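You operate a simulated robot arm through the tools that you are given. There is no shell and no other tool. Be economical: measure what you need, move in short steps, check, and stop when the job is done.

Carry out the task below with a simulated two-armed robot. There is one attempt and no reset: what you move stays moved.

## Task
Swap the tube in the orange-dot hole for the gold one.
Fine: the silver tube goes to the white-dot pocket of the black rack; lay the red tag from the green drawer on the green mat and shut the drawer. Where these are worked on the way, their far stop is far enough and under half their travel is too little: green drawer.

Only the result counts: the job must be done as asked and must still hold three seconds after the hand-in. Knocking over, shifting, dropping, spilling or breaking anything else fails it.

## Robot
Two 7-joint arms with two-finger parallel grippers on one trunk, on a base that drives. Base frame: it is fixed to the floor where the robot stands at the start and does not move with it; the origin is under the middle of the robot, x ahead of it, y to its left, z up. Readings come in m, degrees, newtons and seconds.
The left shoulder is at the start at [0.05, 0.165, 1.155], the right one opposite. Places, roughly: green drawer [0.6, 0.3, 0.7]; green mat on the white table [0.6, 1.6, 0.9]; orange-dot hole of the white plate [0.5, 0.1, 0.9]; white-dot pocket of the black rack [0.6, -0.1, 0.9]. Payload 3.91 kg a hand.
Tool frame (each hand has its own): the origin (TCP) lies between the finger pads and is the grasp point; the fingertips stand 0.03 m ahead of it; z points along the fingers, y is the line along which they close. Largest opening 0.11 m; finger width 0.02, thickness 0.01; the body of the gripper, 0.048 by 0.112 m, starts 0.055 m behind the TCP.
Orientation is that of the tool frame in the base frame, as a unit quaternion [w, x, y, z]. With the fingers straight down and closing along the base's y, the tool's x points along the base's -x, its y along +y and its z along -z.

## Interface
- The arms move only by the tool arm_command. It takes "left_series", "right_series" or both (then of equal length, played together; a hand with none holds still); each is a list of rows, each a list of 7 numbers: the shift along the base's x, y, z in units of 250 mm (1.0 is 250 mm), then the turn, a rotation vector about the base's x, y, z in units of 60 degrees (1.0 is 60 degrees), then the closure in counts, from 0 (fully open) to 255 (shut). In form: [[x, y, z, ax, ay, az, fingers], ...]. A call has 1 to 20 rows; each row is the pose to reach, as a shift and turn from the pose commanded when the call began. A call with a number of a shift or a turn outside -1 to 1 is refused whole. A row lasts 0.2 s, in which the tool goes at most 0.05 m and 8.6 degrees; a call with a longer step from one row to the next is refused whole, and so is a gripper value outside its range. A pose out of reach is approached as far as the arm can. The call stops where the force on the tool passes 40 N (or 10 N more than at its start, if that is more) or the arm is blocked; 0.2 s more then pass. Each finger travels about 0.045 m/s and halts on what it meets, pressing with about 25 N; the grip force reading is that of the motor and also rises with nothing between the fingers. The clock runs only during rows and for 0.2 s after the last one: add rows that repeat a pose to give the fingers time. It gives the time, the measured TCP pose, the force on the tool (base axes), the opening and the grip force at its end, in the units of the frame above (readings bear some noise), with the torque about the TCP (base axes, N m) and any sound that the robot's microphone picked up.
- Cameras (640 x 400 px; columns grow to the right, rows downward): "scene" is now at [0.1016, 0.023, 1.3155]; the picture's right is [0.18, -0.98, 0.00], its down [-0.73, -0.13, -0.67] and it looks along [0.66, 0.12, -0.74] (base axes); focal length 214 px, centre (320, 200). "left" rides on the left gripper at [0.072, -0.017, -0.103] in its tool frame; the picture's right is [0.23, 0.97, 0.00], its down [-0.76, 0.18, -0.62] and it looks along [-0.61, 0.14, 0.78] (tool axes); focal length 222 px, centre (320, 200). "right" rides on the right gripper at [0.072, 0.017, -0.103] in its tool frame; the picture's right is [-0.23, 0.97, 0.00], its down [-0.76, -0.18, -0.62] and it looks along [-0.61, -0.14, 0.78] (tool axes); focal length 222 px, centre (320, 200). There is no depth. A picture from a camera that has moved, and an enlarged one, comes with that camera's place and axes in the base frame and with its lens. The place of the scene camera against the robot may be out by one fixed shift of up to 0.018 m in any direction.
- camera(camera): a new picture of that camera. It takes no simulated time.
- move_column(by): slides the trunk up (or, below 0, down) by that many m; the arms and the scene camera ride with it, the base frame stays. It gives what a move gives, with no picture.
- steer(legs): drives the robot by 1 to 6 legs, each [ahead, left, turn to the left] in m, m and degrees, along the robot's own axes; the way and the turn of a leg run together, so that a leg with both is an arc; at most 1.5 m and 180 degrees a leg. The arms and the cameras ride along, it lands a little off, and it stops where it bumps. It gives what a move gives.
- turn_head(pan, tilt): turns the head with the scene camera to pan (to the left, within 80 degrees either way) and tilt (down, from -29 to 69), counted from straight ahead of the robot. It gives what a move gives.
- close_up(camera, box): a new picture of the part [left, top, right, bottom] of that camera's present view, enlarged. It takes no simulated time.
- finish_job(): hands the job in; it is judged then, once.

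Go step by step. Nothing tells you exact positions but the pictures and the camera data: compare them with the known pose of the tool, close in by small moves and look again before you grip or let go. The budget is 120 turns and 100 pictures, counting those below and the enlarged ones. Unless the task says otherwise, let go and move clear before handing in, and close with one line.

The tools are called after ">>>" as a command line: name --argument value ..., lists and objects as JSON in quotes. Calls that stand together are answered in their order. arm_command: Moves the arms, as the interface text tells. Its arguments: {"type":"object","properties":{"left_series":{"type":"array","items":{"type":"array","items":{"type":"number"}}},"right_series":{"type":"array","items":{"type":"array","items":{"type":"number"}}}},"required":[]} The other tools are called the same way: move_column (by) slides the trunk up or down; steer (legs) drives the base; turn_head (pan, tilt) turns the head that bears the scene camera; camera (camera) takes a picture; close_up (camera, box) takes an enlarged picture of a part of a camera's view; finish_job () hands the job in.

At the start:

```text
time_s: 0.0
left_tcp_pos: [0.3858, 0.2276, 1.1335]
left_ee_rot: [0.0, -0.001, 1.0, 0.0]
left_ft_force: [0.7, -0.8, -0.3]
left_wrist_torque: [0.0, -0.02, 0.02]
left_grip_width: 0.11
left_grip_force: 0.0
right_tcp_pos: [0.4589, -0.0688, 1.174]
right_ee_rot: [0.0, 0.001, 1.0, 0.0]
right_ft_force: [-0.6, -0.2, 0.0]
right_wrist_torque: [-0.01, 0.01, 0.01]
right_grip_width: 0.1101
right_grip_force: 0.1
trunk travel left (down, up): [-0.375, 0.128]
robot x, y, heading: [-0.004, -0.0017, 0.3]
head pan, tilt: [10.2, 48.1]
```

scene: 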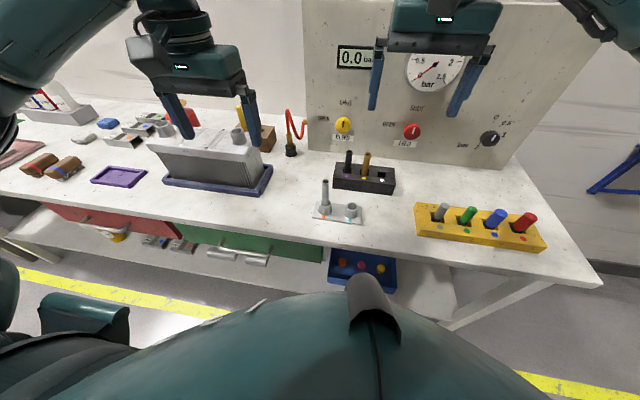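
right: 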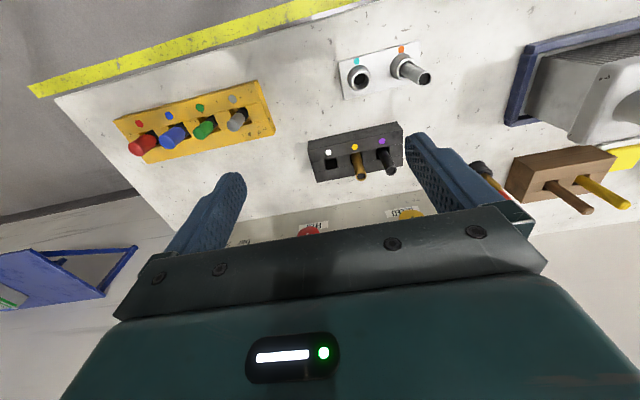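
left: 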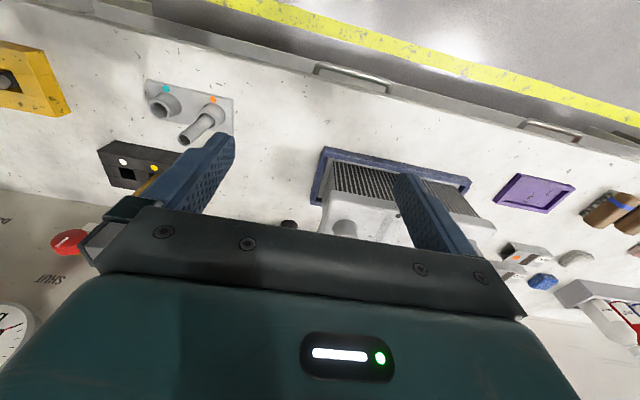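

I see the white plate with a silver tube at the orange dot, and a black rack with the gold tube in the middle and an empty white-dot pocket. I'll look closer at these from the scene and right cameras.

>>> close_up --camera "scene" --box '[290, 130, 450, 230]'

>>> close_up --camera "right" --box '[290, 30, 450, 190]'

>>> close_up --camera "scene" --box '[170, 200, 410, 300]'

```text
4.00 times, centred on (370, 180) of scene
camera zoom: at [0.1016, 0.023, 1.3155], right [0.18, -0.98, 0.0], down [-0.73, -0.13, -0.67], along [0.66, 0.12, -0.74], focal length 858 px, centre (120, 280)
```

zoom: 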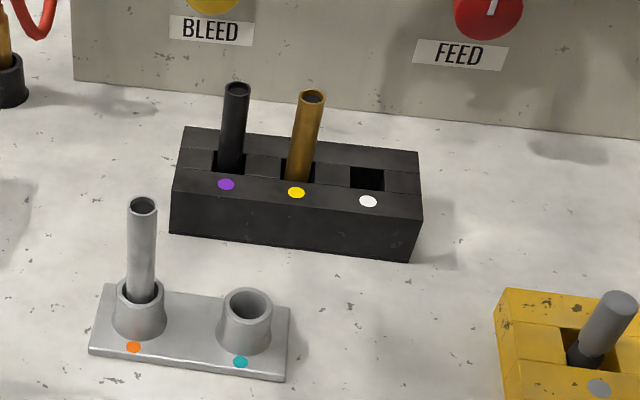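

```text
2.50 times, centred on (370, 110) of right
camera zoom: at [0.3848, -0.0502, 1.2782], right [0.23, 0.97, 0.0], down [0.76, -0.18, 0.62], along [0.61, -0.14, -0.78], focal length 555 px, centre (195, 425)
```

zoom: 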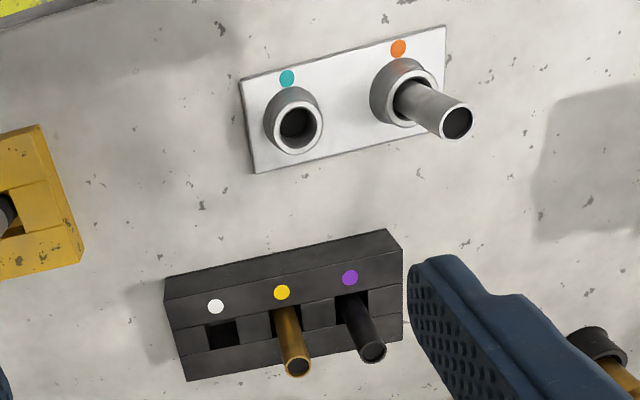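

```text
2.67 times, centred on (290, 250) of scene
camera zoom: at [0.1016, 0.023, 1.3155], right [0.18, -0.98, 0.0], down [-0.73, -0.13, -0.67], along [0.66, 0.12, -0.74], focal length 572 px, centre (400, 67)
```

zoom: 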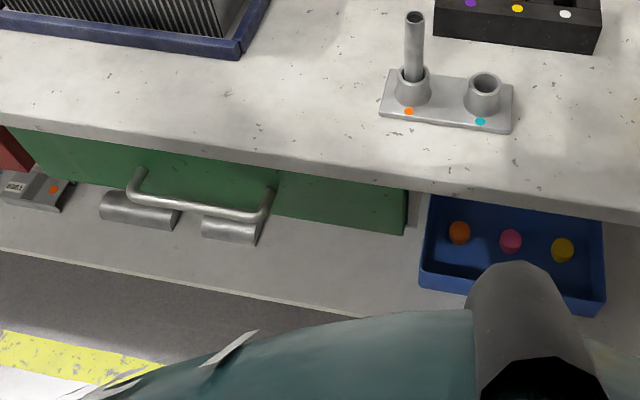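

The right and left views put the silver tube near (0.475, 0.065), top about z 0.955. The rack pockets sit near x 0.59 at y 0.02, -0.03 and -0.08, and the table is at about z 0.86. I'll move the left hand aside, bring the right hand above the silver tube and look again.

>>> arm_command --left_series '[[0, 0.1, 0.05, 0, 0, 0, 0], [0, 0.2, 0.1, 0, 0, 0, 0], [0, 0.3, 0.15, 0, 0, 0, 0], [0, 0.4, 0.2, 0, 0, 0, 0], [0, 0.4, 0.2, 0, 0, 0, 0]]' --right_series '[[0.013, 0.107, -0.1, 0, 0, 0, 60], [0.026, 0.214, -0.2, 0, 0, 0, 120], [0.039, 0.321, -0.3, 0, 0, 0, 162], [0.052, 0.428, -0.4, 0, 0, 0, 162], [0.064, 0.536, -0.496, 0, 0, 0, 162]]'

>>> camera --camera "right"

>>> camera --camera "scene"

```text
time_s: 1.2
left_tcp_pos: [0.3854, 0.3295, 1.1843]
left_ee_rot: [0.0, 0.0, 1.0, -0.001]
left_ft_force: [-0.6, 0.5, 0.5]
left_wrist_torque: [0.0, 0.0, 0.0]
left_grip_width: 0.1099
left_grip_force: 0.0
right_tcp_pos: [0.4758, 0.0674, 1.0502]
right_ee_rot: [0.0, 0.001, 1.0, -0.001]
right_ft_force: [0.1, 0.2, 0.3]
right_wrist_torque: [-0.03, 0.01, 0.03]
right_grip_width: 0.0401
right_grip_force: 0.3
trunk travel left (down, up): [-0.375, 0.128]
robot x, y, heading: [0.0036, 0.0021, -0.1]
head pan, tilt: [10.2, 48.1]
```

```text
93 pictures are left
camera right: at [0.4029, 0.0842, 1.1534], right [0.23, 0.97, 0.0], down [0.76, -0.18, 0.62], along [0.61, -0.14, -0.78], focal length 222 px, centre (320, 200)
```

right: 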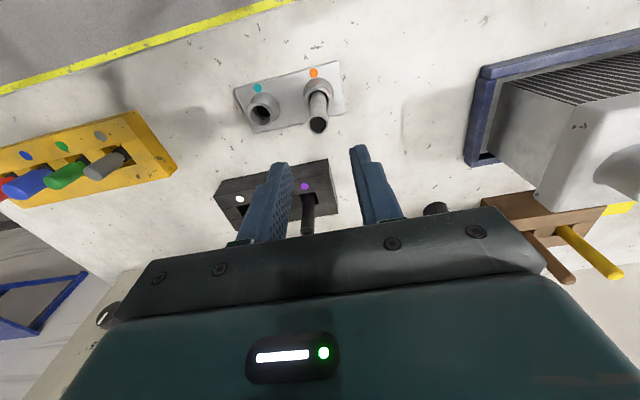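

```text
92 pictures are left
camera scene: at [0.1019, 0.0235, 1.3154], right [0.18, -0.98, 0.0], down [-0.73, -0.13, -0.67], along [0.66, 0.12, -0.74], focal length 214 px, centre (320, 200)
```

scene: 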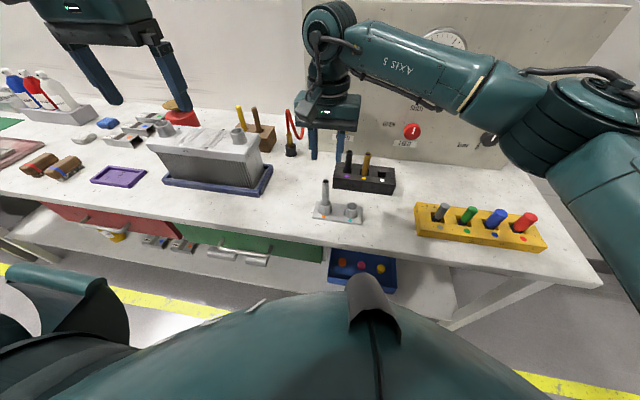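

The silver tube triangulates to about (0.472, 0.069), top at z 0.96, and sits between the fingers. I'll lower part way and check.

>>> arm_command --right_series '[[-0.007, 0.004, -0.08, 0, 0, 0, 162], [-0.014, 0.008, -0.16, 0, 0, 0, 162], [-0.014, 0.008, -0.24, 0, 0, 0, 162], [-0.014, 0.008, -0.26, 0, 0, 0, 162]]'

>>> close_up --camera "right" --box '[220, 60, 420, 220]'

>>> close_up --camera "scene" --box '[270, 110, 430, 230]'

```text
time_s: 2.2
left_tcp_pos: [0.3844, 0.3284, 1.1844]
left_ee_rot: [0.0, 0.0, 1.0, 0.0]
left_ft_force: [0.5, -0.8, 0.3]
left_wrist_torque: [0.01, 0.03, -0.02]
left_grip_width: 0.11
left_grip_force: 0.1
right_tcp_pos: [0.4706, 0.0678, 0.9864]
right_ee_rot: [0.0, 0.0, 1.0, 0.0]
right_ft_force: [-0.4, 0.6, 0.4]
right_wrist_torque: [-0.02, 0.02, 0.0]
right_grip_width: 0.0401
right_grip_force: 0.0
trunk travel left (down, up): [-0.375, 0.128]
robot x, y, heading: [-0.0013, 0.002, 0.2]
head pan, tilt: [10.2, 48.1]
```

```text
2.50 times, centred on (320, 140) of right
camera zoom: at [0.3968, 0.0854, 1.089], right [0.23, 0.97, 0.0], down [0.76, -0.18, 0.62], along [0.61, -0.14, -0.78], focal length 555 px, centre (320, 350)
```

zoom: 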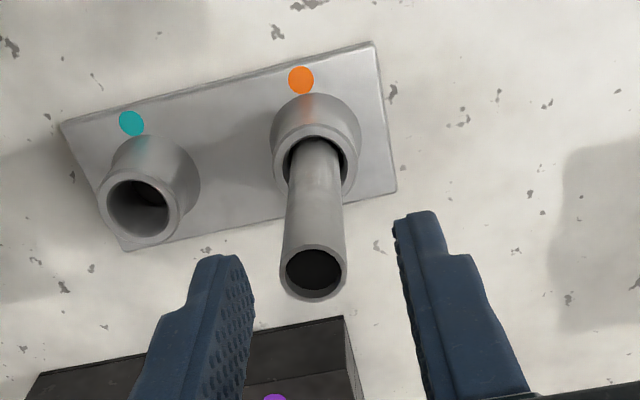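

```text
3.33 times, centred on (350, 170) of scene
camera zoom: at [0.1016, 0.023, 1.3155], right [0.18, -0.98, 0.0], down [-0.73, -0.13, -0.67], along [0.66, 0.12, -0.74], focal length 715 px, centre (220, 300)
```

zoom: 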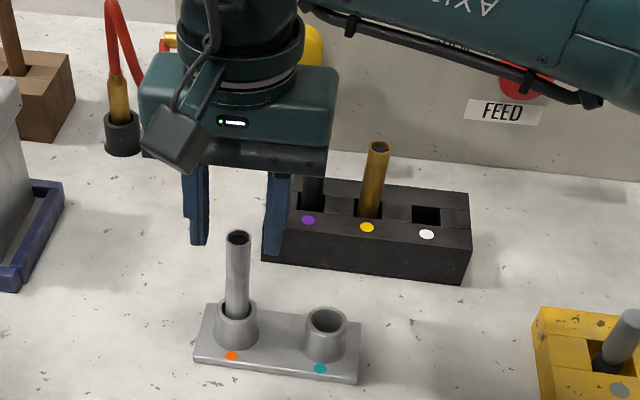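

The tube is centred between the fingers at TCP (0.471, 0.067). I'll descend to TCP z 0.93 and grip.

>>> arm_command --right_series '[[0, 0, -0.08, 0, 0, 0, 162], [0, 0, -0.16, 0, 0, 0, 162], [0, 0, -0.22, 0, 0, 0, 162], [0, 0, -0.22, 0, 0, 0, 230], [0, 0, -0.22, 0, 0, 0, 230], [0, 0, -0.22, 0, 0, 0, 230]]'

>>> close_up --camera "right" --box '[220, 60, 420, 220]'

```text
time_s: 3.6
left_tcp_pos: [0.3842, 0.3283, 1.1842]
left_ee_rot: [0.0, 0.0, 1.0, 0.0]
left_ft_force: [0.3, -0.5, -0.5]
left_wrist_torque: [-0.01, 0.0, -0.01]
left_grip_width: 0.1099
left_grip_force: 0.0
right_tcp_pos: [0.4713, 0.069, 0.9317]
right_ee_rot: [0.0, 0.002, 1.0, -0.001]
right_ft_force: [-0.1, -4.8, -0.5]
right_wrist_torque: [-0.22, 0.05, 0.01]
right_grip_width: 0.0169
right_grip_force: 24.2
trunk travel left (down, up): [-0.375, 0.128]
robot x, y, heading: [-0.0013, 0.0026, 0.2]
head pan, tilt: [10.2, 48.1]
```

```text
2.50 times, centred on (320, 140) of right
camera zoom: at [0.3978, 0.0859, 1.0347], right [0.23, 0.97, 0.0], down [0.76, -0.18, 0.62], along [0.61, -0.14, -0.78], focal length 555 px, centre (320, 350)
```

zoom: 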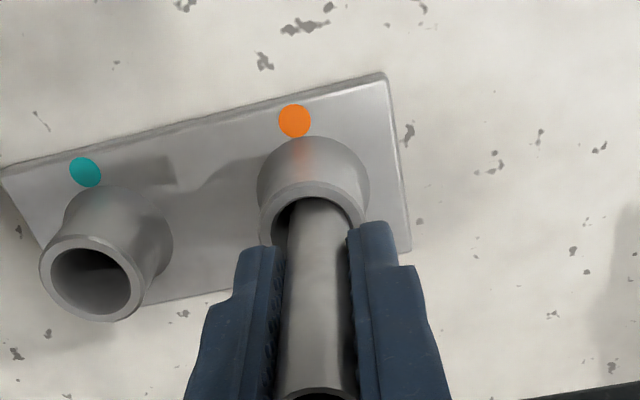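

Tube gripped (16.9 mm). Lifting straight up.

>>> arm_command --right_series '[[0, -0.006, 0.04, 0, 0, 0, 235], [0, -0.006, 0.1, 0, 0, 0, 235], [0, -0.006, 0.2, 0, 0, 0, 235], [0, -0.006, 0.32, 0, 0, 0, 235], [0, -0.006, 0.46, 0, 0, 0, 235], [0, -0.006, 0.56, 0, 0, 0, 235]]'

>>> close_up --camera "scene" --box '[270, 60, 430, 230]'

>>> close_up --camera "right" --box '[220, 60, 420, 220]'

```text
time_s: 5.0
left_tcp_pos: [0.3861, 0.3275, 1.184]
left_ee_rot: [0.0, -0.001, 1.0, 0.0]
left_ft_force: [0.1, 1.3, 0.3]
left_wrist_torque: [-0.01, 0.0, -0.03]
left_grip_width: 0.1099
left_grip_force: 0.1
right_tcp_pos: [0.4699, 0.0671, 1.071]
right_ee_rot: [0.0, 0.0, 1.0, 0.0]
right_ft_force: [-0.6, 0.1, -1.3]
right_wrist_torque: [0.01, 0.0, -0.02]
right_grip_width: 0.0168
right_grip_force: 25.6
trunk travel left (down, up): [-0.375, 0.128]
robot x, y, heading: [-0.0011, 0.0005, -0.0]
head pan, tilt: [10.2, 48.1]
```

```text
2.35 times, centred on (350, 145) of scene
camera zoom: at [0.1015, 0.0231, 1.3155], right [0.18, -0.98, 0.0], down [-0.73, -0.13, -0.67], along [0.66, 0.12, -0.74], focal length 505 px, centre (249, 329)
```

zoom: 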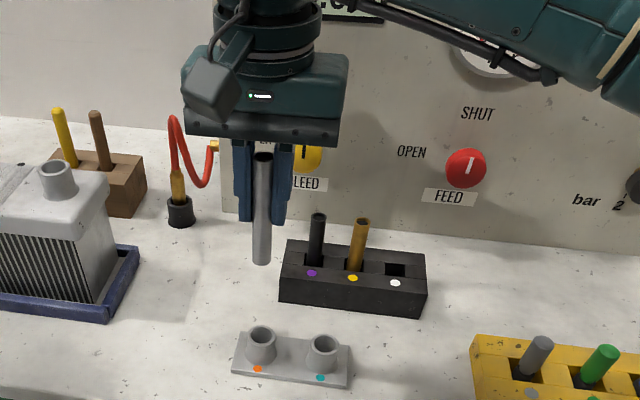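

```text
2.50 times, centred on (320, 140) of right
camera zoom: at [0.396, 0.085, 1.1743], right [0.23, 0.97, 0.0], down [0.76, -0.18, 0.62], along [0.61, -0.14, -0.78], focal length 555 px, centre (320, 350)
```

zoom: 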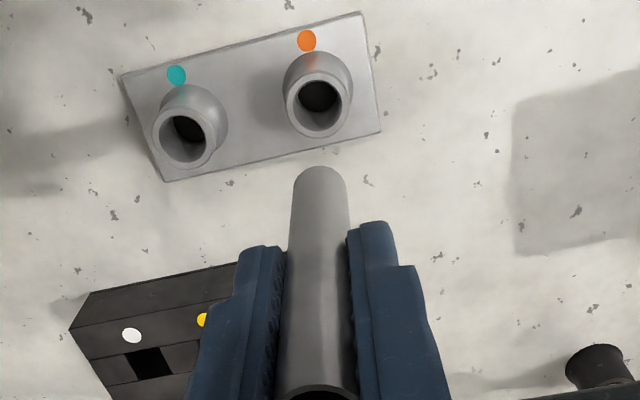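

The silver tube is out, with its bottom about 0.078 below the TCP. The white pocket is centred near (0.600, -0.077), rack top z 0.895, so I'll carry the tube above it and check.

>>> arm_command --right_series '[[0, 0, 0.06, 0, 0, 0, 235], [0.1, -0.11, 0.08, 0, 0, 0, 235], [0.2, -0.22, 0.08, 0, 0, 0, 235], [0.3, -0.33, 0.08, 0, 0, 0, 235], [0.4, -0.45, 0.08, 0, 0, 0, 235], [0.5, -0.56, 0.08, 0, 0, 0, 235], [0.52, -0.576, 0.08, 0, 0, 0, 235]]'

>>> close_up --camera "scene" --box '[290, 60, 450, 230]'

>>> close_up --camera "right" --box '[220, 60, 420, 220]'

```text
time_s: 6.6
left_tcp_pos: [0.3849, 0.3281, 1.1836]
left_ee_rot: [0.0, 0.0, 1.0, 0.0]
left_ft_force: [-0.4, 0.3, -0.3]
left_wrist_torque: [0.01, 0.01, 0.03]
left_grip_width: 0.11
left_grip_force: 0.0
right_tcp_pos: [0.6013, -0.0776, 1.0931]
right_ee_rot: [0.0, 0.0, 1.0, 0.0]
right_ft_force: [-1.0, 0.5, 0.4]
right_wrist_torque: [0.02, 0.0, 0.03]
right_grip_width: 0.0166
right_grip_force: 24.9
trunk travel left (down, up): [-0.375, 0.128]
robot x, y, heading: [-0.0004, 0.0007, -0.1]
head pan, tilt: [10.2, 48.1]
```

```text
2.35 times, centred on (370, 145) of scene
camera zoom: at [0.1016, 0.0231, 1.3155], right [0.18, -0.98, 0.0], down [-0.73, -0.13, -0.67], along [0.66, 0.12, -0.74], focal length 505 px, centre (202, 329)
```

zoom: 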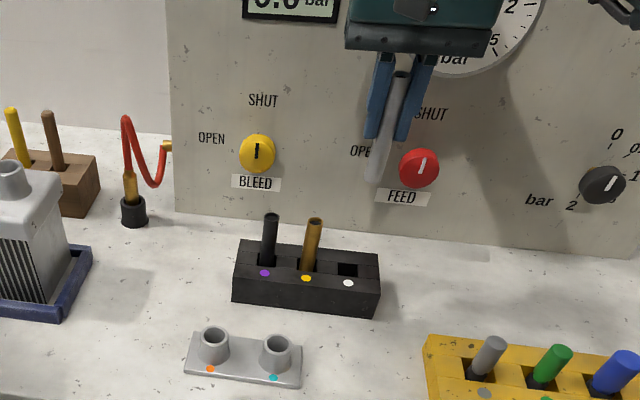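

```text
2.50 times, centred on (320, 140) of right
camera zoom: at [0.5279, -0.06, 1.1963], right [0.23, 0.97, 0.0], down [0.76, -0.18, 0.62], along [0.61, -0.14, -0.78], focal length 555 px, centre (320, 350)
```

zoom: 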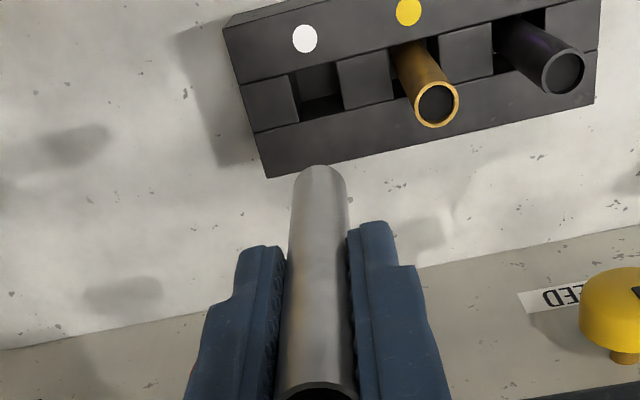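

The pocket is confirmed at (0.599, -0.077). I'll lower the tube to just inside its mouth.

>>> arm_command --right_series '[[-0.006, 0.003, -0.12, 0, 0, 0, 235], [-0.009, 0.004, -0.26, 0, 0, 0, 235], [-0.009, 0.004, -0.4, 0, 0, 0, 235], [-0.009, 0.004, -0.46, 0, 0, 0, 235], [-0.009, 0.004, -0.5, 0, 0, 0, 235], [-0.009, 0.004, -0.53, 0, 0, 0, 235]]'

>>> close_up --camera "scene" --box '[310, 110, 430, 200]'

>>> close_up --camera "right" --box '[220, 60, 420, 220]'

```text
time_s: 8.0
left_tcp_pos: [0.3854, 0.3266, 1.1845]
left_ee_rot: [0.0, 0.0, 1.0, 0.0]
left_ft_force: [0.2, 0.0, 0.2]
left_wrist_torque: [-0.01, -0.01, 0.03]
left_grip_width: 0.1101
left_grip_force: 0.1
right_tcp_pos: [0.5982, -0.0766, 0.9574]
right_ee_rot: [0.0, 0.0, 1.0, 0.0]
right_ft_force: [0.7, 0.3, -0.9]
right_wrist_torque: [-0.02, -0.03, 0.01]
right_grip_width: 0.0168
right_grip_force: 24.6
trunk travel left (down, up): [-0.375, 0.128]
robot x, y, heading: [0.0028, 0.0026, -0.2]
head pan, tilt: [10.2, 48.1]
```

```text
4.44 times, centred on (370, 155) of scene
camera zoom: at [0.1017, 0.023, 1.3155], right [0.18, -0.98, 0.0], down [-0.73, -0.13, -0.67], along [0.66, 0.12, -0.74], focal length 953 px, centre (98, 400)
```

zoom: 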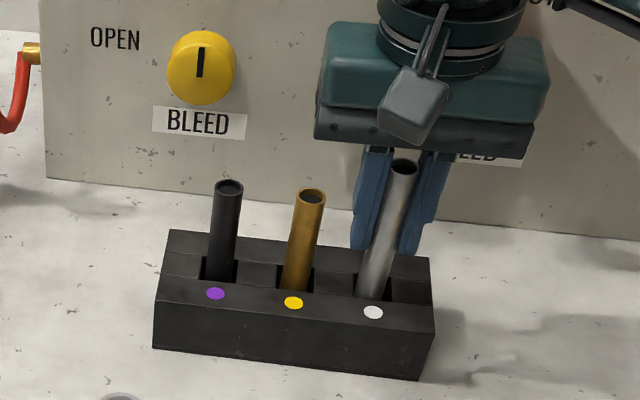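

```text
2.50 times, centred on (320, 140) of right
camera zoom: at [0.5246, -0.0594, 1.0615], right [0.23, 0.97, 0.0], down [0.76, -0.18, 0.62], along [0.61, -0.14, -0.78], focal length 555 px, centre (320, 350)
```

zoom: 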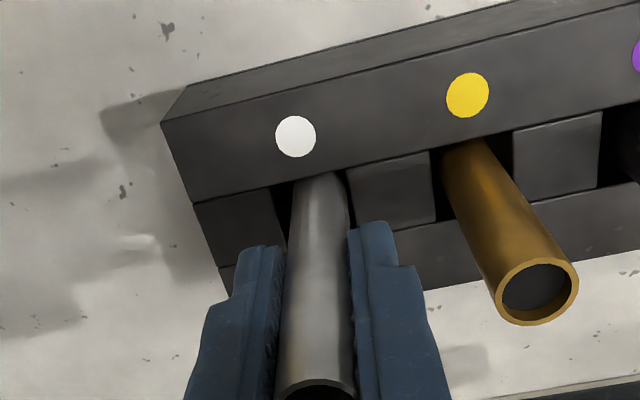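

The tube is entering the pocket. I'll lower it gently until it touches the bottom.

>>> arm_command --right_series '[[0.002, 0, -0.016, 0, 0, 0, 235], [0.002, 0, -0.032, 0, 0, 0, 235], [0.002, 0, -0.048, 0, 0, 0, 235], [0.002, 0, -0.064, 0, 0, 0, 235], [0.002, 0, -0.08, 0, 0, 0, 235], [0.002, 0, -0.09, 0, 0, 0, 235]]'

>>> close_up --camera "scene" --box '[310, 110, 430, 200]'

```text
time_s: 9.4
left_tcp_pos: [0.3856, 0.3277, 1.1844]
left_ee_rot: [0.0, 0.0, 1.0, 0.0]
left_ft_force: [0.1, 0.2, -0.6]
left_wrist_torque: [0.01, 0.01, 0.01]
left_grip_width: 0.1099
left_grip_force: 0.0
right_tcp_pos: [0.5996, -0.0756, 0.9366]
right_ee_rot: [0.0, 0.0, 1.0, 0.001]
right_ft_force: [0.2, 0.0, -0.3]
right_wrist_torque: [-0.02, 0.01, 0.0]
right_grip_width: 0.017
right_grip_force: 24.6
trunk travel left (down, up): [-0.375, 0.128]
robot x, y, heading: [0.0006, -0.0012, 0.0]
head pan, tilt: [10.2, 48.1]
```

```text
4.44 times, centred on (370, 155) of scene
camera zoom: at [0.1017, 0.023, 1.3155], right [0.18, -0.98, 0.0], down [-0.73, -0.13, -0.67], along [0.66, 0.12, -0.74], focal length 953 px, centre (98, 400)
```

zoom: 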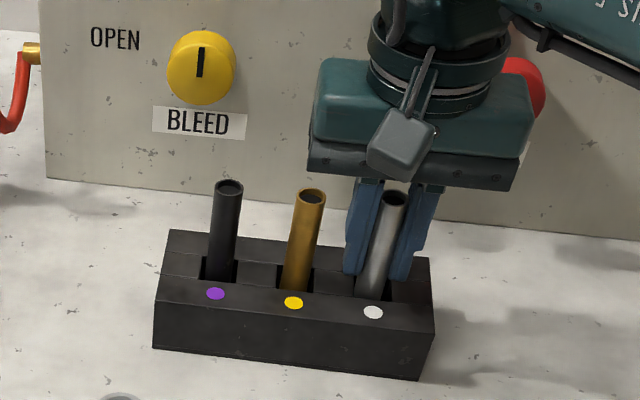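

No contact yet, and the tube top is now level with the gold one. A few millimetres more in fine steps.

>>> arm_command --right_series '[[0, 0, -0.006, 0, 0, 0, 235], [0, 0, -0.012, 0, 0, 0, 235], [0, 0, -0.018, 0, 0, 0, 235], [0, 0, -0.024, 0, 0, 0, 235]]'

```text
time_s: 10.4
left_tcp_pos: [0.3849, 0.3279, 1.1841]
left_ee_rot: [0.0, 0.0, 1.0, 0.001]
left_ft_force: [-0.8, -0.2, 0.2]
left_wrist_torque: [0.02, 0.02, 0.0]
left_grip_width: 0.11
left_grip_force: 0.0
right_tcp_pos: [0.5982, -0.0777, 0.9301]
right_ee_rot: [0.0, 0.0, 1.0, 0.0]
right_ft_force: [0.0, 0.8, 2.6]
right_wrist_torque: [0.12, 0.0, -0.03]
right_grip_width: 0.017
right_grip_force: 25.0
trunk travel left (down, up): [-0.375, 0.128]
robot x, y, heading: [-0.0016, -0.0012, -0.1]
head pan, tilt: [10.2, 48.1]
```

A light contact of 2.6 N means the tube is on the bottom. I'll open to 40 mm and rise clear.

>>> arm_command --right_series '[[0, 0, 0, 0, 0, 0, 200], [0, 0, 0, 0, 0, 0, 180], [0, 0, 0, 0, 0, 0, 162], [0, 0, 0, 0, 0, 0, 162], [0, 0, 0.08, 0, 0, 0, 162], [0, 0, 0.2, 0, 0, 0, 162], [0, 0, 0.36, 0, 0, 0, 162], [0, 0, 0.44, 0, 0, 0, 162]]'

>>> close_up --camera "scene" --box '[310, 110, 430, 200]'

>>> close_up --camera "right" --box '[220, 60, 420, 220]'

```text
time_s: 12.2
left_tcp_pos: [0.3849, 0.3267, 1.1839]
left_ee_rot: [0.0, -0.001, 1.0, 0.0]
left_ft_force: [0.3, 0.0, 0.0]
left_wrist_torque: [-0.02, 0.0, 0.0]
left_grip_width: 0.1099
left_grip_force: 0.0
right_tcp_pos: [0.5973, -0.0761, 1.0395]
right_ee_rot: [0.0, 0.0, 1.0, 0.0]
right_ft_force: [-0.1, -0.9, -0.2]
right_wrist_torque: [0.03, -0.04, 0.02]
right_grip_width: 0.0401
right_grip_force: 0.0
trunk travel left (down, up): [-0.375, 0.128]
robot x, y, heading: [-0.0017, 0.0015, -0.3]
head pan, tilt: [10.2, 48.1]
```

```text
4.44 times, centred on (370, 155) of scene
camera zoom: at [0.1016, 0.0231, 1.3154], right [0.18, -0.98, 0.0], down [-0.73, -0.13, -0.67], along [0.66, 0.12, -0.74], focal length 953 px, centre (98, 400)
```

zoom: 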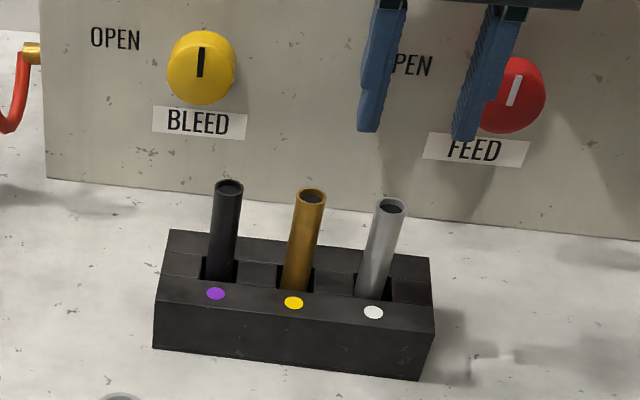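

```text
2.50 times, centred on (320, 140) of right
camera zoom: at [0.5242, -0.0589, 1.1433], right [0.23, 0.97, 0.0], down [0.76, -0.18, 0.62], along [0.61, -0.14, -0.78], focal length 555 px, centre (320, 350)
```

zoom: 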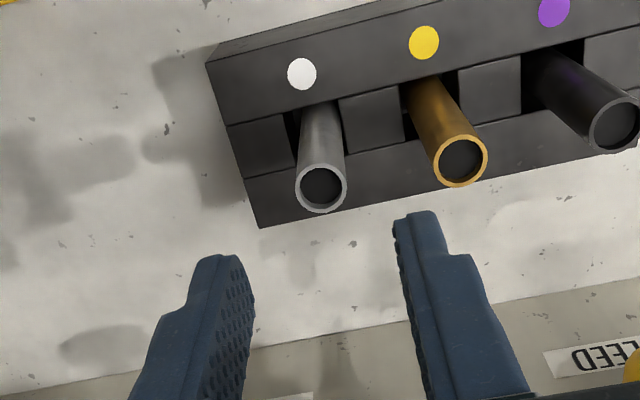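

Silver stands in the white-dot pocket. Gold is at (0.598, -0.028), so I'll shift over it and descend to grip.

>>> arm_command --right_series '[[0.002, 0.1, 0, 0, 0, 0, 162], [0.004, 0.193, 0, 0, 0, 0, 162], [0.004, 0.193, -0.12, 0, 0, 0, 162], [0.004, 0.193, -0.24, 0, 0, 0, 162], [0.004, 0.193, -0.34, 0, 0, 0, 162], [0.004, 0.193, -0.42, 0, 0, 0, 162], [0.004, 0.193, -0.42, 0, 0, 0, 230], [0.004, 0.193, -0.42, 0, 0, 0, 235], [0.004, 0.193, -0.42, 0, 0, 0, 235]]'

>>> close_up --camera "right" --box '[220, 60, 420, 220]'

```text
time_s: 14.2
left_tcp_pos: [0.3842, 0.3288, 1.1845]
left_ee_rot: [0.0, 0.0, 1.0, 0.0]
left_ft_force: [0.1, 0.5, -0.5]
left_wrist_torque: [0.03, 0.02, -0.01]
left_grip_width: 0.1101
left_grip_force: 0.2
right_tcp_pos: [0.5992, -0.0266, 0.9333]
right_ee_rot: [0.0, 0.0, 1.0, 0.0]
right_ft_force: [0.3, 0.1, -1.1]
right_wrist_torque: [-0.03, -0.01, -0.03]
right_grip_width: 0.0167
right_grip_force: 24.9
trunk travel left (down, up): [-0.375, 0.128]
robot x, y, heading: [0.0017, -0.0012, 0.1]
head pan, tilt: [10.2, 48.1]
```

```text
2.50 times, centred on (320, 140) of right
camera zoom: at [0.527, -0.0088, 1.0369], right [0.23, 0.97, 0.0], down [0.76, -0.18, 0.62], along [0.61, -0.14, -0.78], focal length 555 px, centre (320, 350)
```

zoom: 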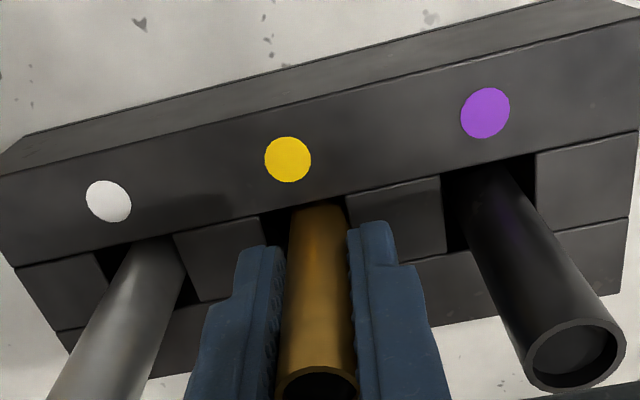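

Gold gripped. Lifting it and carrying it over the orange-dot hole.

>>> arm_command --right_series '[[0, 0, 0.04, 0, 0, 0, 235], [0, 0, 0.16, 0, 0, 0, 235], [0, 0, 0.32, 0, 0, 0, 235], [0, 0, 0.48, 0, 0, 0, 235], [0, 0, 0.62, 0, 0, 0, 235], [-0.1, 0.08, 0.62, 0, 0, 0, 235], [-0.22, 0.17, 0.62, 0, 0, 0, 235], [-0.34, 0.26, 0.6, 0, 0, 0, 235], [-0.46, 0.35, 0.58, 0, 0, 0, 235], [-0.52, 0.383, 0.54, 0, 0, 0, 235], [-0.52, 0.383, 0.54, 0, 0, 0, 235]]'

>>> close_up --camera "right" --box '[220, 60, 420, 220]'

>>> close_up --camera "scene" --box '[270, 90, 430, 230]'

```text
time_s: 16.6
left_tcp_pos: [0.3857, 0.3286, 1.1833]
left_ee_rot: [0.0, 0.0, 1.0, 0.0]
left_ft_force: [0.7, -0.1, 0.3]
left_wrist_torque: [-0.01, -0.01, 0.04]
left_grip_width: 0.1096
left_grip_force: 0.0
right_tcp_pos: [0.4692, 0.0682, 1.0681]
right_ee_rot: [0.001, 0.0, 1.0, 0.0]
right_ft_force: [0.6, -0.5, -0.7]
right_wrist_torque: [0.0, 0.01, 0.0]
right_grip_width: 0.0167
right_grip_force: 24.9
trunk travel left (down, up): [-0.375, 0.128]
robot x, y, heading: [-0.0007, 0.0038, -0.0]
head pan, tilt: [10.2, 48.1]
```

```text
2.50 times, centred on (320, 140) of right
camera zoom: at [0.3962, 0.0869, 1.1716], right [0.23, 0.97, 0.0], down [0.76, -0.18, 0.62], along [0.61, -0.14, -0.78], focal length 555 px, centre (320, 350)
```

zoom: 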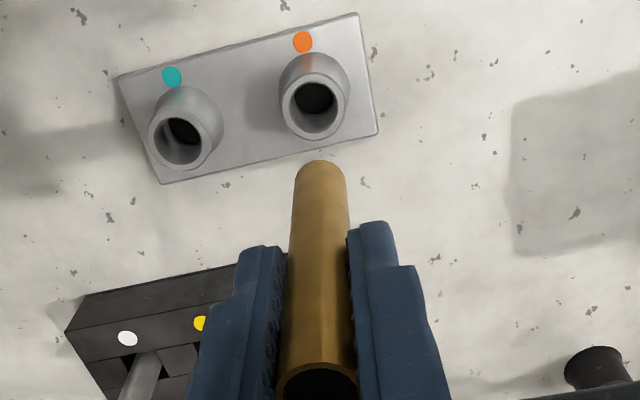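

```text
2.86 times, centred on (350, 160) of scene
camera zoom: at [0.1016, 0.0231, 1.3155], right [0.18, -0.98, 0.0], down [-0.73, -0.13, -0.67], along [0.66, 0.12, -0.74], focal length 613 px, centre (234, 314)
```

zoom: 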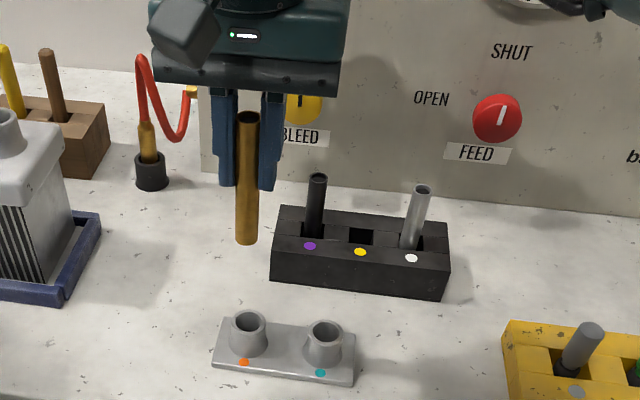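

The hole rim is at (0.470, 0.0675). I'll trim x +0.001 and y -0.0006 and lower to just above the boss.

>>> arm_command --right_series '[[0.004, -0.0025, -0.12, 0, 0, 0, 235], [0.004, -0.0025, -0.24, 0, 0, 0, 235], [0.004, -0.0025, -0.34, 0, 0, 0, 235], [0.004, -0.0025, -0.37, 0, 0, 0, 235], [0.004, -0.0025, -0.37, 0, 0, 0, 235]]'

>>> close_up --camera "right" --box '[260, 60, 380, 160]'

>>> close_up --camera "scene" --box '[290, 140, 390, 230]'

```text
time_s: 17.8
left_tcp_pos: [0.3839, 0.3281, 1.1837]
left_ee_rot: [0.0, 0.001, 1.0, 0.001]
left_ft_force: [1.6, 0.5, -0.5]
left_wrist_torque: [0.02, 0.01, 0.0]
left_grip_width: 0.11
left_grip_force: 0.0
right_tcp_pos: [0.4692, 0.0653, 0.9765]
right_ee_rot: [0.001, 0.0, 1.0, 0.0]
right_ft_force: [-0.2, -0.4, 0.8]
right_wrist_torque: [0.03, 0.02, -0.02]
right_grip_width: 0.017
right_grip_force: 25.2
trunk travel left (down, up): [-0.375, 0.128]
robot x, y, heading: [-0.003, 0.0017, 0.3]
head pan, tilt: [10.2, 48.1]
```

```text
4.00 times, centred on (320, 110) of right
camera zoom: at [0.3972, 0.0838, 1.08], right [0.23, 0.97, 0.0], down [0.76, -0.18, 0.62], along [0.61, -0.14, -0.78], focal length 888 px, centre (320, 560)
```

zoom: 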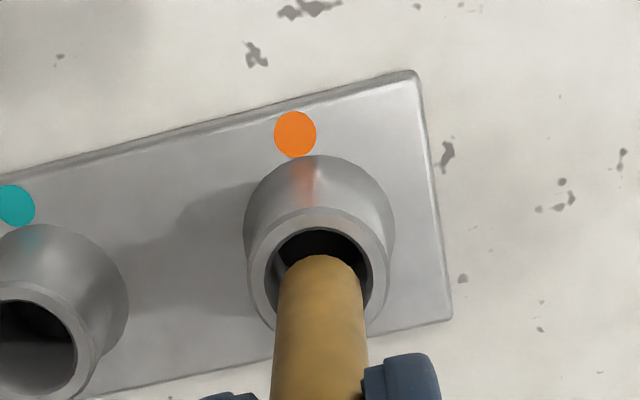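

```text
4.44 times, centred on (340, 185) of scene
camera zoom: at [0.1016, 0.023, 1.3155], right [0.18, -0.98, 0.0], down [-0.73, -0.13, -0.67], along [0.66, 0.12, -0.74], focal length 953 px, centre (231, 267)
```

zoom: 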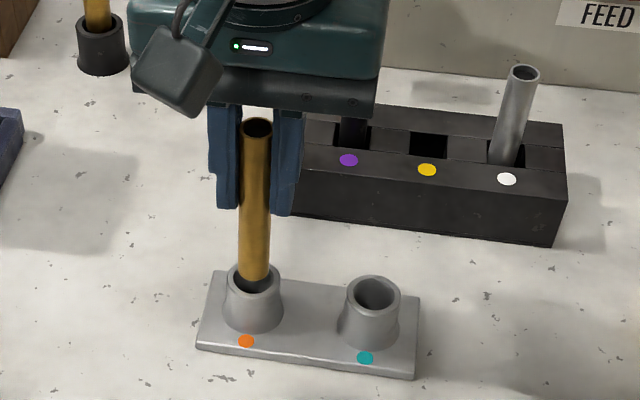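

The tube tip lines up with the bore. I'll lower it slowly into the hole.

>>> arm_command --right_series '[[0, 0, -0.016, 0, 0, 0, 235], [0, 0, -0.032, 0, 0, 0, 235], [0, 0, -0.048, 0, 0, 0, 235], [0, 0, -0.064, 0, 0, 0, 235], [0, 0, -0.08, 0, 0, 0, 235], [0, 0, -0.096, 0, 0, 0, 235]]'

>>> close_up --camera "right" --box '[260, 60, 380, 160]'

```text
time_s: 19.2
left_tcp_pos: [0.3854, 0.3279, 1.185]
left_ee_rot: [0.0, 0.0, 1.0, 0.001]
left_ft_force: [-0.2, 0.4, 0.3]
left_wrist_torque: [0.02, 0.0, -0.02]
left_grip_width: 0.11
left_grip_force: 0.0
right_tcp_pos: [0.4701, 0.0682, 0.9525]
right_ee_rot: [0.0, 0.0, 1.0, 0.0]
right_ft_force: [-0.4, -0.2, 0.7]
right_wrist_torque: [0.03, 0.02, 0.03]
right_grip_width: 0.0169
right_grip_force: 25.1
trunk travel left (down, up): [-0.375, 0.128]
robot x, y, heading: [0.0021, -0.0015, -0.1]
head pan, tilt: [10.2, 48.1]
```

```text
4.00 times, centred on (320, 110) of right
camera zoom: at [0.3974, 0.085, 1.0562], right [0.23, 0.97, 0.0], down [0.76, -0.18, 0.62], along [0.61, -0.14, -0.78], focal length 888 px, centre (320, 560)
```

zoom: 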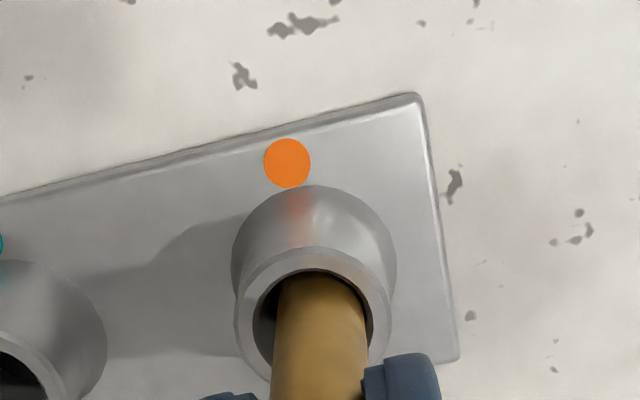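

The tube is inside the bore. I'll nudge y by -1 mm and keep going down until it seats.

>>> arm_command --right_series '[[0, -0.004, -0.016, 0, 0, 0, 235], [0, -0.004, -0.032, 0, 0, 0, 235], [0, -0.004, -0.048, 0, 0, 0, 235], [0, -0.004, -0.064, 0, 0, 0, 235], [0, -0.004, -0.076, 0, 0, 0, 235], [0, -0.004, -0.084, 0, 0, 0, 235]]'

>>> close_up --camera "scene" --box '[290, 140, 390, 230]'

```text
time_s: 20.6
left_tcp_pos: [0.3839, 0.3287, 1.1849]
left_ee_rot: [0.0, 0.0, 1.0, 0.0]
left_ft_force: [0.3, 0.3, -0.7]
left_wrist_torque: [-0.01, 0.0, -0.01]
left_grip_width: 0.1099
left_grip_force: 0.1
right_tcp_pos: [0.4703, 0.0664, 0.9343]
right_ee_rot: [0.002, -0.001, 1.0, 0.001]
right_ft_force: [1.0, -0.7, 19.5]
right_wrist_torque: [-0.22, -0.13, 0.0]
right_grip_width: 0.0169
right_grip_force: 24.8
trunk travel left (down, up): [-0.375, 0.128]
robot x, y, heading: [-0.0007, 0.0033, 0.1]
head pan, tilt: [10.2, 48.1]
```

```text
4.44 times, centred on (340, 185) of scene
camera zoom: at [0.1002, 0.0228, 1.3157], right [0.18, -0.98, 0.0], down [-0.73, -0.13, -0.67], along [0.66, 0.12, -0.74], focal length 953 px, centre (231, 267)
```

zoom: 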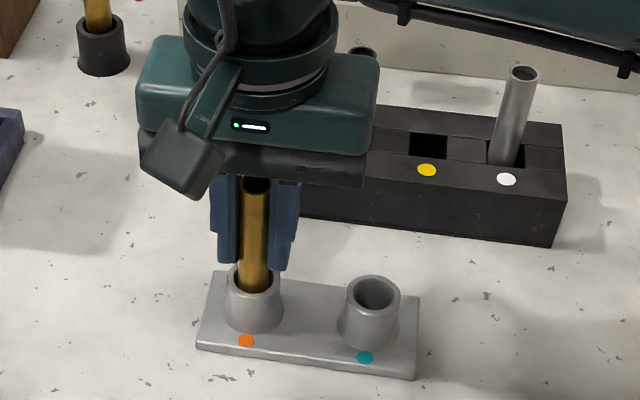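

A 19.5 N upward force at the expected depth means it is seated. I'll ease up slightly, release and retreat.

>>> arm_command --right_series '[[0, 0, 0.008, 0, 0, 0, 235], [0, 0, 0.008, 0, 0, 0, 200], [0, 0, 0.008, 0, 0, 0, 175], [0, 0, 0.008, 0, 0, 0, 162], [0, 0, 0.008, 0, 0, 0, 162], [0, 0, 0.1, 0, 0, 0, 162], [0, 0, 0.24, 0, 0, 0, 162], [0, 0, 0.4, 0, 0, 0, 162], [0, 0, 0.56, 0, 0, 0, 162]]'

>>> close_up --camera "right" --box '[220, 60, 420, 220]'

>>> close_up --camera "scene" --box '[290, 130, 410, 230]'

```text
time_s: 22.6
left_tcp_pos: [0.384, 0.3277, 1.1835]
left_ee_rot: [0.0, 0.0, 1.0, 0.0]
left_ft_force: [1.1, 0.4, -0.4]
left_wrist_torque: [0.01, 0.01, 0.0]
left_grip_width: 0.1098
left_grip_force: 0.0
right_tcp_pos: [0.4705, 0.0671, 1.0739]
right_ee_rot: [0.0, 0.0, 1.0, 0.0]
right_ft_force: [-0.5, -0.1, -0.7]
right_wrist_torque: [0.01, 0.01, -0.01]
right_grip_width: 0.0403
right_grip_force: 0.0
trunk travel left (down, up): [-0.375, 0.128]
robot x, y, heading: [-0.0004, -0.0012, -0.2]
head pan, tilt: [10.2, 48.1]
```

```text
2.50 times, centred on (320, 140) of right
camera zoom: at [0.3984, 0.0848, 1.1772], right [0.23, 0.97, 0.0], down [0.76, -0.18, 0.62], along [0.61, -0.14, -0.78], focal length 555 px, centre (320, 350)
```

zoom: 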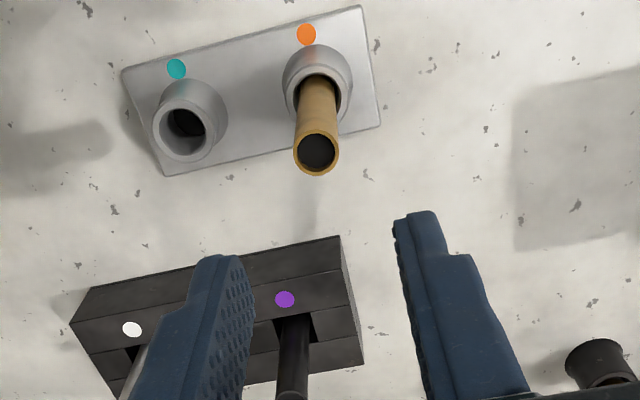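

```text
4.00 times, centred on (350, 180) of scene
camera zoom: at [0.1013, 0.0231, 1.3155], right [0.18, -0.98, 0.0], down [-0.73, -0.13, -0.67], along [0.66, 0.12, -0.74], focal length 858 px, centre (200, 280)
```

zoom: 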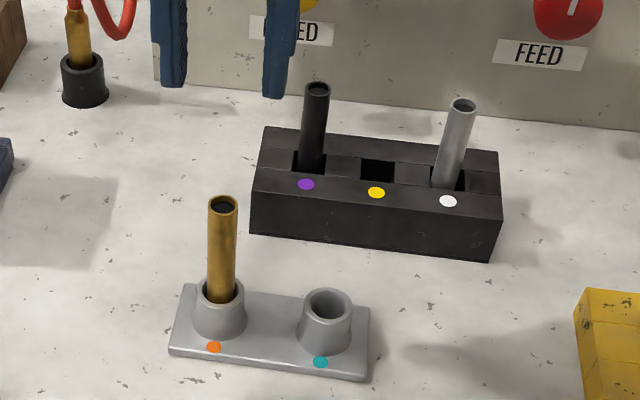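

The tube swap is done. I'll retract the right hand to a tucked pose and look left and down at the drawers and the white table.

>>> arm_command --right_series '[[0, 0, 0.1, 0, 0, 0, 162], [-0.1, -0.15, 0.15, 0, 0, 0, 162], [-0.2, -0.3, 0.2, 0, 0, 0, 162], [-0.3, -0.45, 0.25, 0, 0, 0, 162], [-0.4, -0.6, 0.3, 0, 0, 0, 162], [-0.5, -0.75, 0.3, 0, 0, 0, 162], [-0.6, -0.9, 0.3, 0, 0, 0, 162], [-0.7, -1.0, 0.3, 0, 0, 0, 162]]'

>>> turn_head --pan 60 --tilt 30

>>> camera --camera "scene"

```text
time_s: 24.4
left_tcp_pos: [0.3852, 0.3291, 1.1846]
left_ee_rot: [0.0, 0.0, 1.0, 0.0]
left_ft_force: [-0.6, -0.9, -0.4]
left_wrist_torque: [0.01, -0.07, 0.0]
left_grip_width: 0.1103
left_grip_force: 0.1
right_tcp_pos: [0.2949, -0.1831, 1.1477]
right_ee_rot: [0.001, 0.0, 1.0, 0.0]
right_ft_force: [-0.4, 0.3, -0.9]
right_wrist_torque: [-0.02, -0.01, 0.0]
right_grip_width: 0.0403
right_grip_force: 0.0
trunk travel left (down, up): [-0.375, 0.128]
robot x, y, heading: [0.0002, 0.002, -0.1]
head pan, tilt: [10.2, 48.1]
```

```text
time_s: 25.6
left_tcp_pos: [0.3865, 0.3281, 1.1838]
left_ee_rot: [0.0, 0.0, 1.0, 0.0]
left_ft_force: [0.3, -0.4, 0.3]
left_wrist_torque: [0.01, -0.01, 0.01]
left_grip_width: 0.1101
left_grip_force: 0.0
right_tcp_pos: [0.2963, -0.1826, 1.1473]
right_ee_rot: [0.0, -0.001, 1.0, -0.001]
right_ft_force: [-0.5, 0.2, 0.2]
right_wrist_torque: [0.02, 0.05, -0.04]
right_grip_width: 0.0402
right_grip_force: 0.0
trunk travel left (down, up): [-0.375, 0.128]
robot x, y, heading: [-0.0011, -0.0001, 0.2]
head pan, tilt: [60.0, 30.0]
```

```text
70 pictures are left
camera scene: at [0.0694, 0.0874, 1.3423], right [0.87, -0.5, 0.0], down [-0.25, -0.43, -0.87], along [0.43, 0.75, -0.5], focal length 214 px, centre (320, 200)
```

scene: 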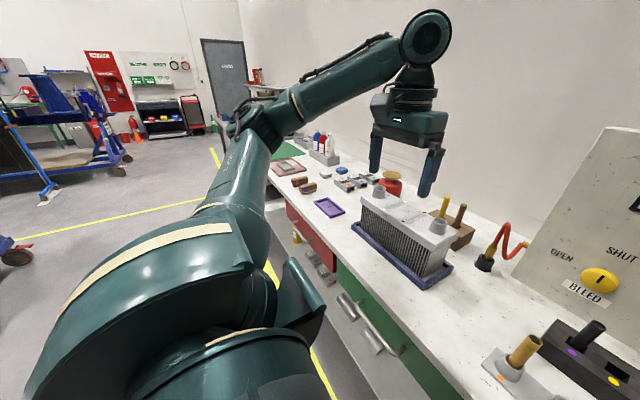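

The green mat lies at the far left end of the white surface. I'll back the robot off about 0.3 m to get room in front of the green drawer, then look down at it.

>>> steer --legs '[[-0.32, 0, 0]]'

>>> turn_head --pan 25 --tilt 45

>>> camera --camera "scene"

>>> camera --camera "left"

```text
time_s: 27.7
left_tcp_pos: [0.0652, 0.3289, 1.1837]
left_ee_rot: [0.0, 0.001, 1.0, 0.0]
left_ft_force: [-0.8, 0.2, -0.6]
left_wrist_torque: [-0.03, 0.0, -0.02]
left_grip_width: 0.11
left_grip_force: 0.1
right_tcp_pos: [-0.0246, -0.184, 1.1466]
right_ee_rot: [0.0, 0.0, 1.0, -0.001]
right_ft_force: [-0.5, -0.1, 0.0]
right_wrist_torque: [0.01, 0.04, -0.01]
right_grip_width: 0.0402
right_grip_force: 0.0
trunk travel left (down, up): [-0.375, 0.128]
robot x, y, heading: [-0.3214, -0.0001, 0.0]
head pan, tilt: [60.0, 30.0]
```

```text
time_s: 28.7
left_tcp_pos: [0.065, 0.3281, 1.1842]
left_ee_rot: [0.0, 0.0, 1.0, 0.0]
left_ft_force: [0.0, -0.3, 0.7]
left_wrist_torque: [-0.01, 0.02, -0.01]
left_grip_width: 0.1099
left_grip_force: 0.0
right_tcp_pos: [-0.0237, -0.1837, 1.1461]
right_ee_rot: [0.0, 0.001, 1.0, 0.0]
right_ft_force: [0.6, -0.6, 0.6]
right_wrist_torque: [0.0, -0.02, 0.02]
right_grip_width: 0.0404
right_grip_force: 0.0
trunk travel left (down, up): [-0.375, 0.128]
robot x, y, heading: [-0.3199, 0.0031, -0.1]
head pan, tilt: [25.0, 45.0]
```

```text
69 pictures are left
camera scene: at [-0.222, 0.0435, 1.3198], right [0.42, -0.91, 0.0], down [-0.64, -0.3, -0.71], along [0.64, 0.3, -0.71], focal length 214 px, centre (320, 200)
```

scene: 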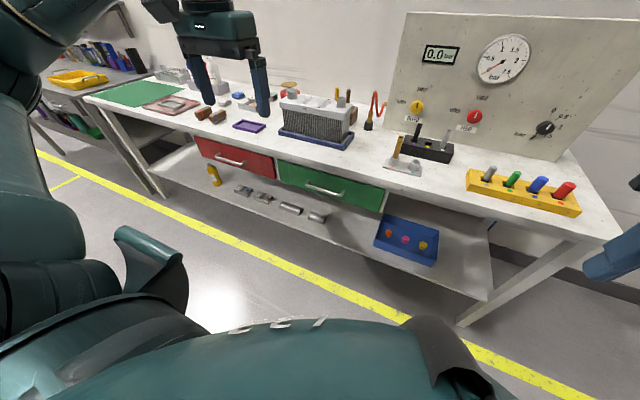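

```text
68 pictures are left
camera left: at [-0.0071, 0.3117, 1.2864], right [-0.23, 0.97, 0.0], down [0.76, 0.18, 0.62], along [0.61, 0.14, -0.78], focal length 222 px, centre (320, 200)
```

left: 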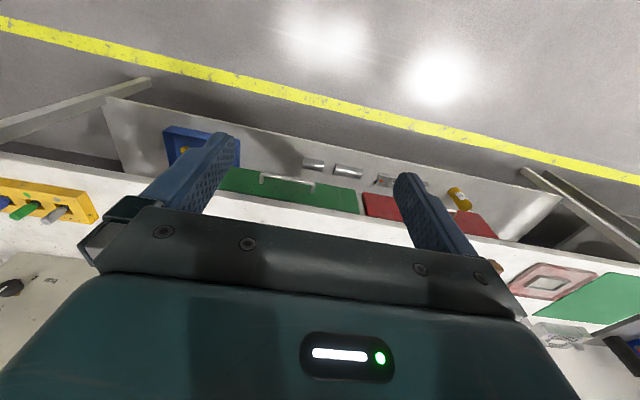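

Both drawers are visible, and the mat is at the far-left end of this bench. I'll take close-ups of the green drawer and the mat.

>>> close_up --camera "scene" --box '[260, 145, 410, 225]'

>>> close_up --camera "left" --box '[210, 140, 390, 230]'

>>> close_up --camera "scene" --box '[60, 60, 240, 150]'

```text
4.27 times, centred on (335, 185) of scene
camera zoom: at [-0.222, 0.0435, 1.3198], right [0.42, -0.91, 0.0], down [-0.64, -0.3, -0.71], along [0.64, 0.3, -0.71], focal length 915 px, centre (256, 264)
```

zoom: 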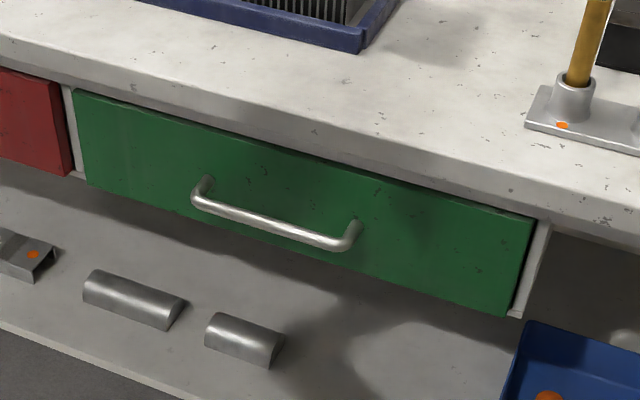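

```text
3.56 times, centred on (300, 185) of left
camera zoom: at [-0.0071, 0.3117, 1.2864], right [-0.23, 0.97, 0.0], down [0.76, 0.18, 0.62], along [0.61, 0.14, -0.78], focal length 790 px, centre (391, 253)
```

zoom: 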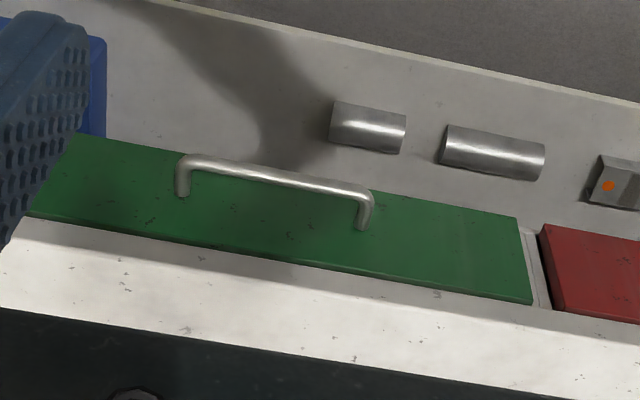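

```text
3.56 times, centred on (150, 105) of scene
camera zoom: at [-0.222, 0.0435, 1.3198], right [0.42, -0.91, 0.0], down [-0.64, -0.3, -0.71], along [0.64, 0.3, -0.71], focal length 763 px, centre (924, 538)
```

zoom: 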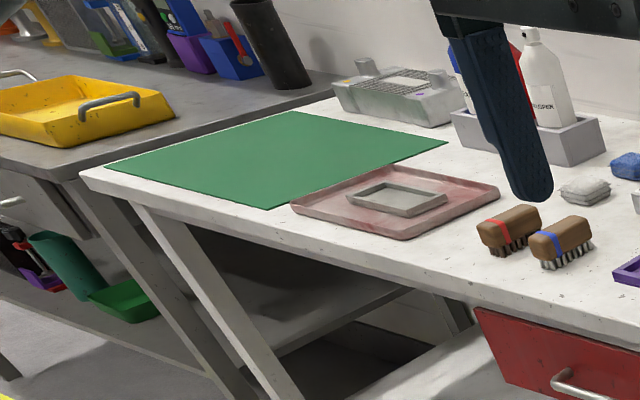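

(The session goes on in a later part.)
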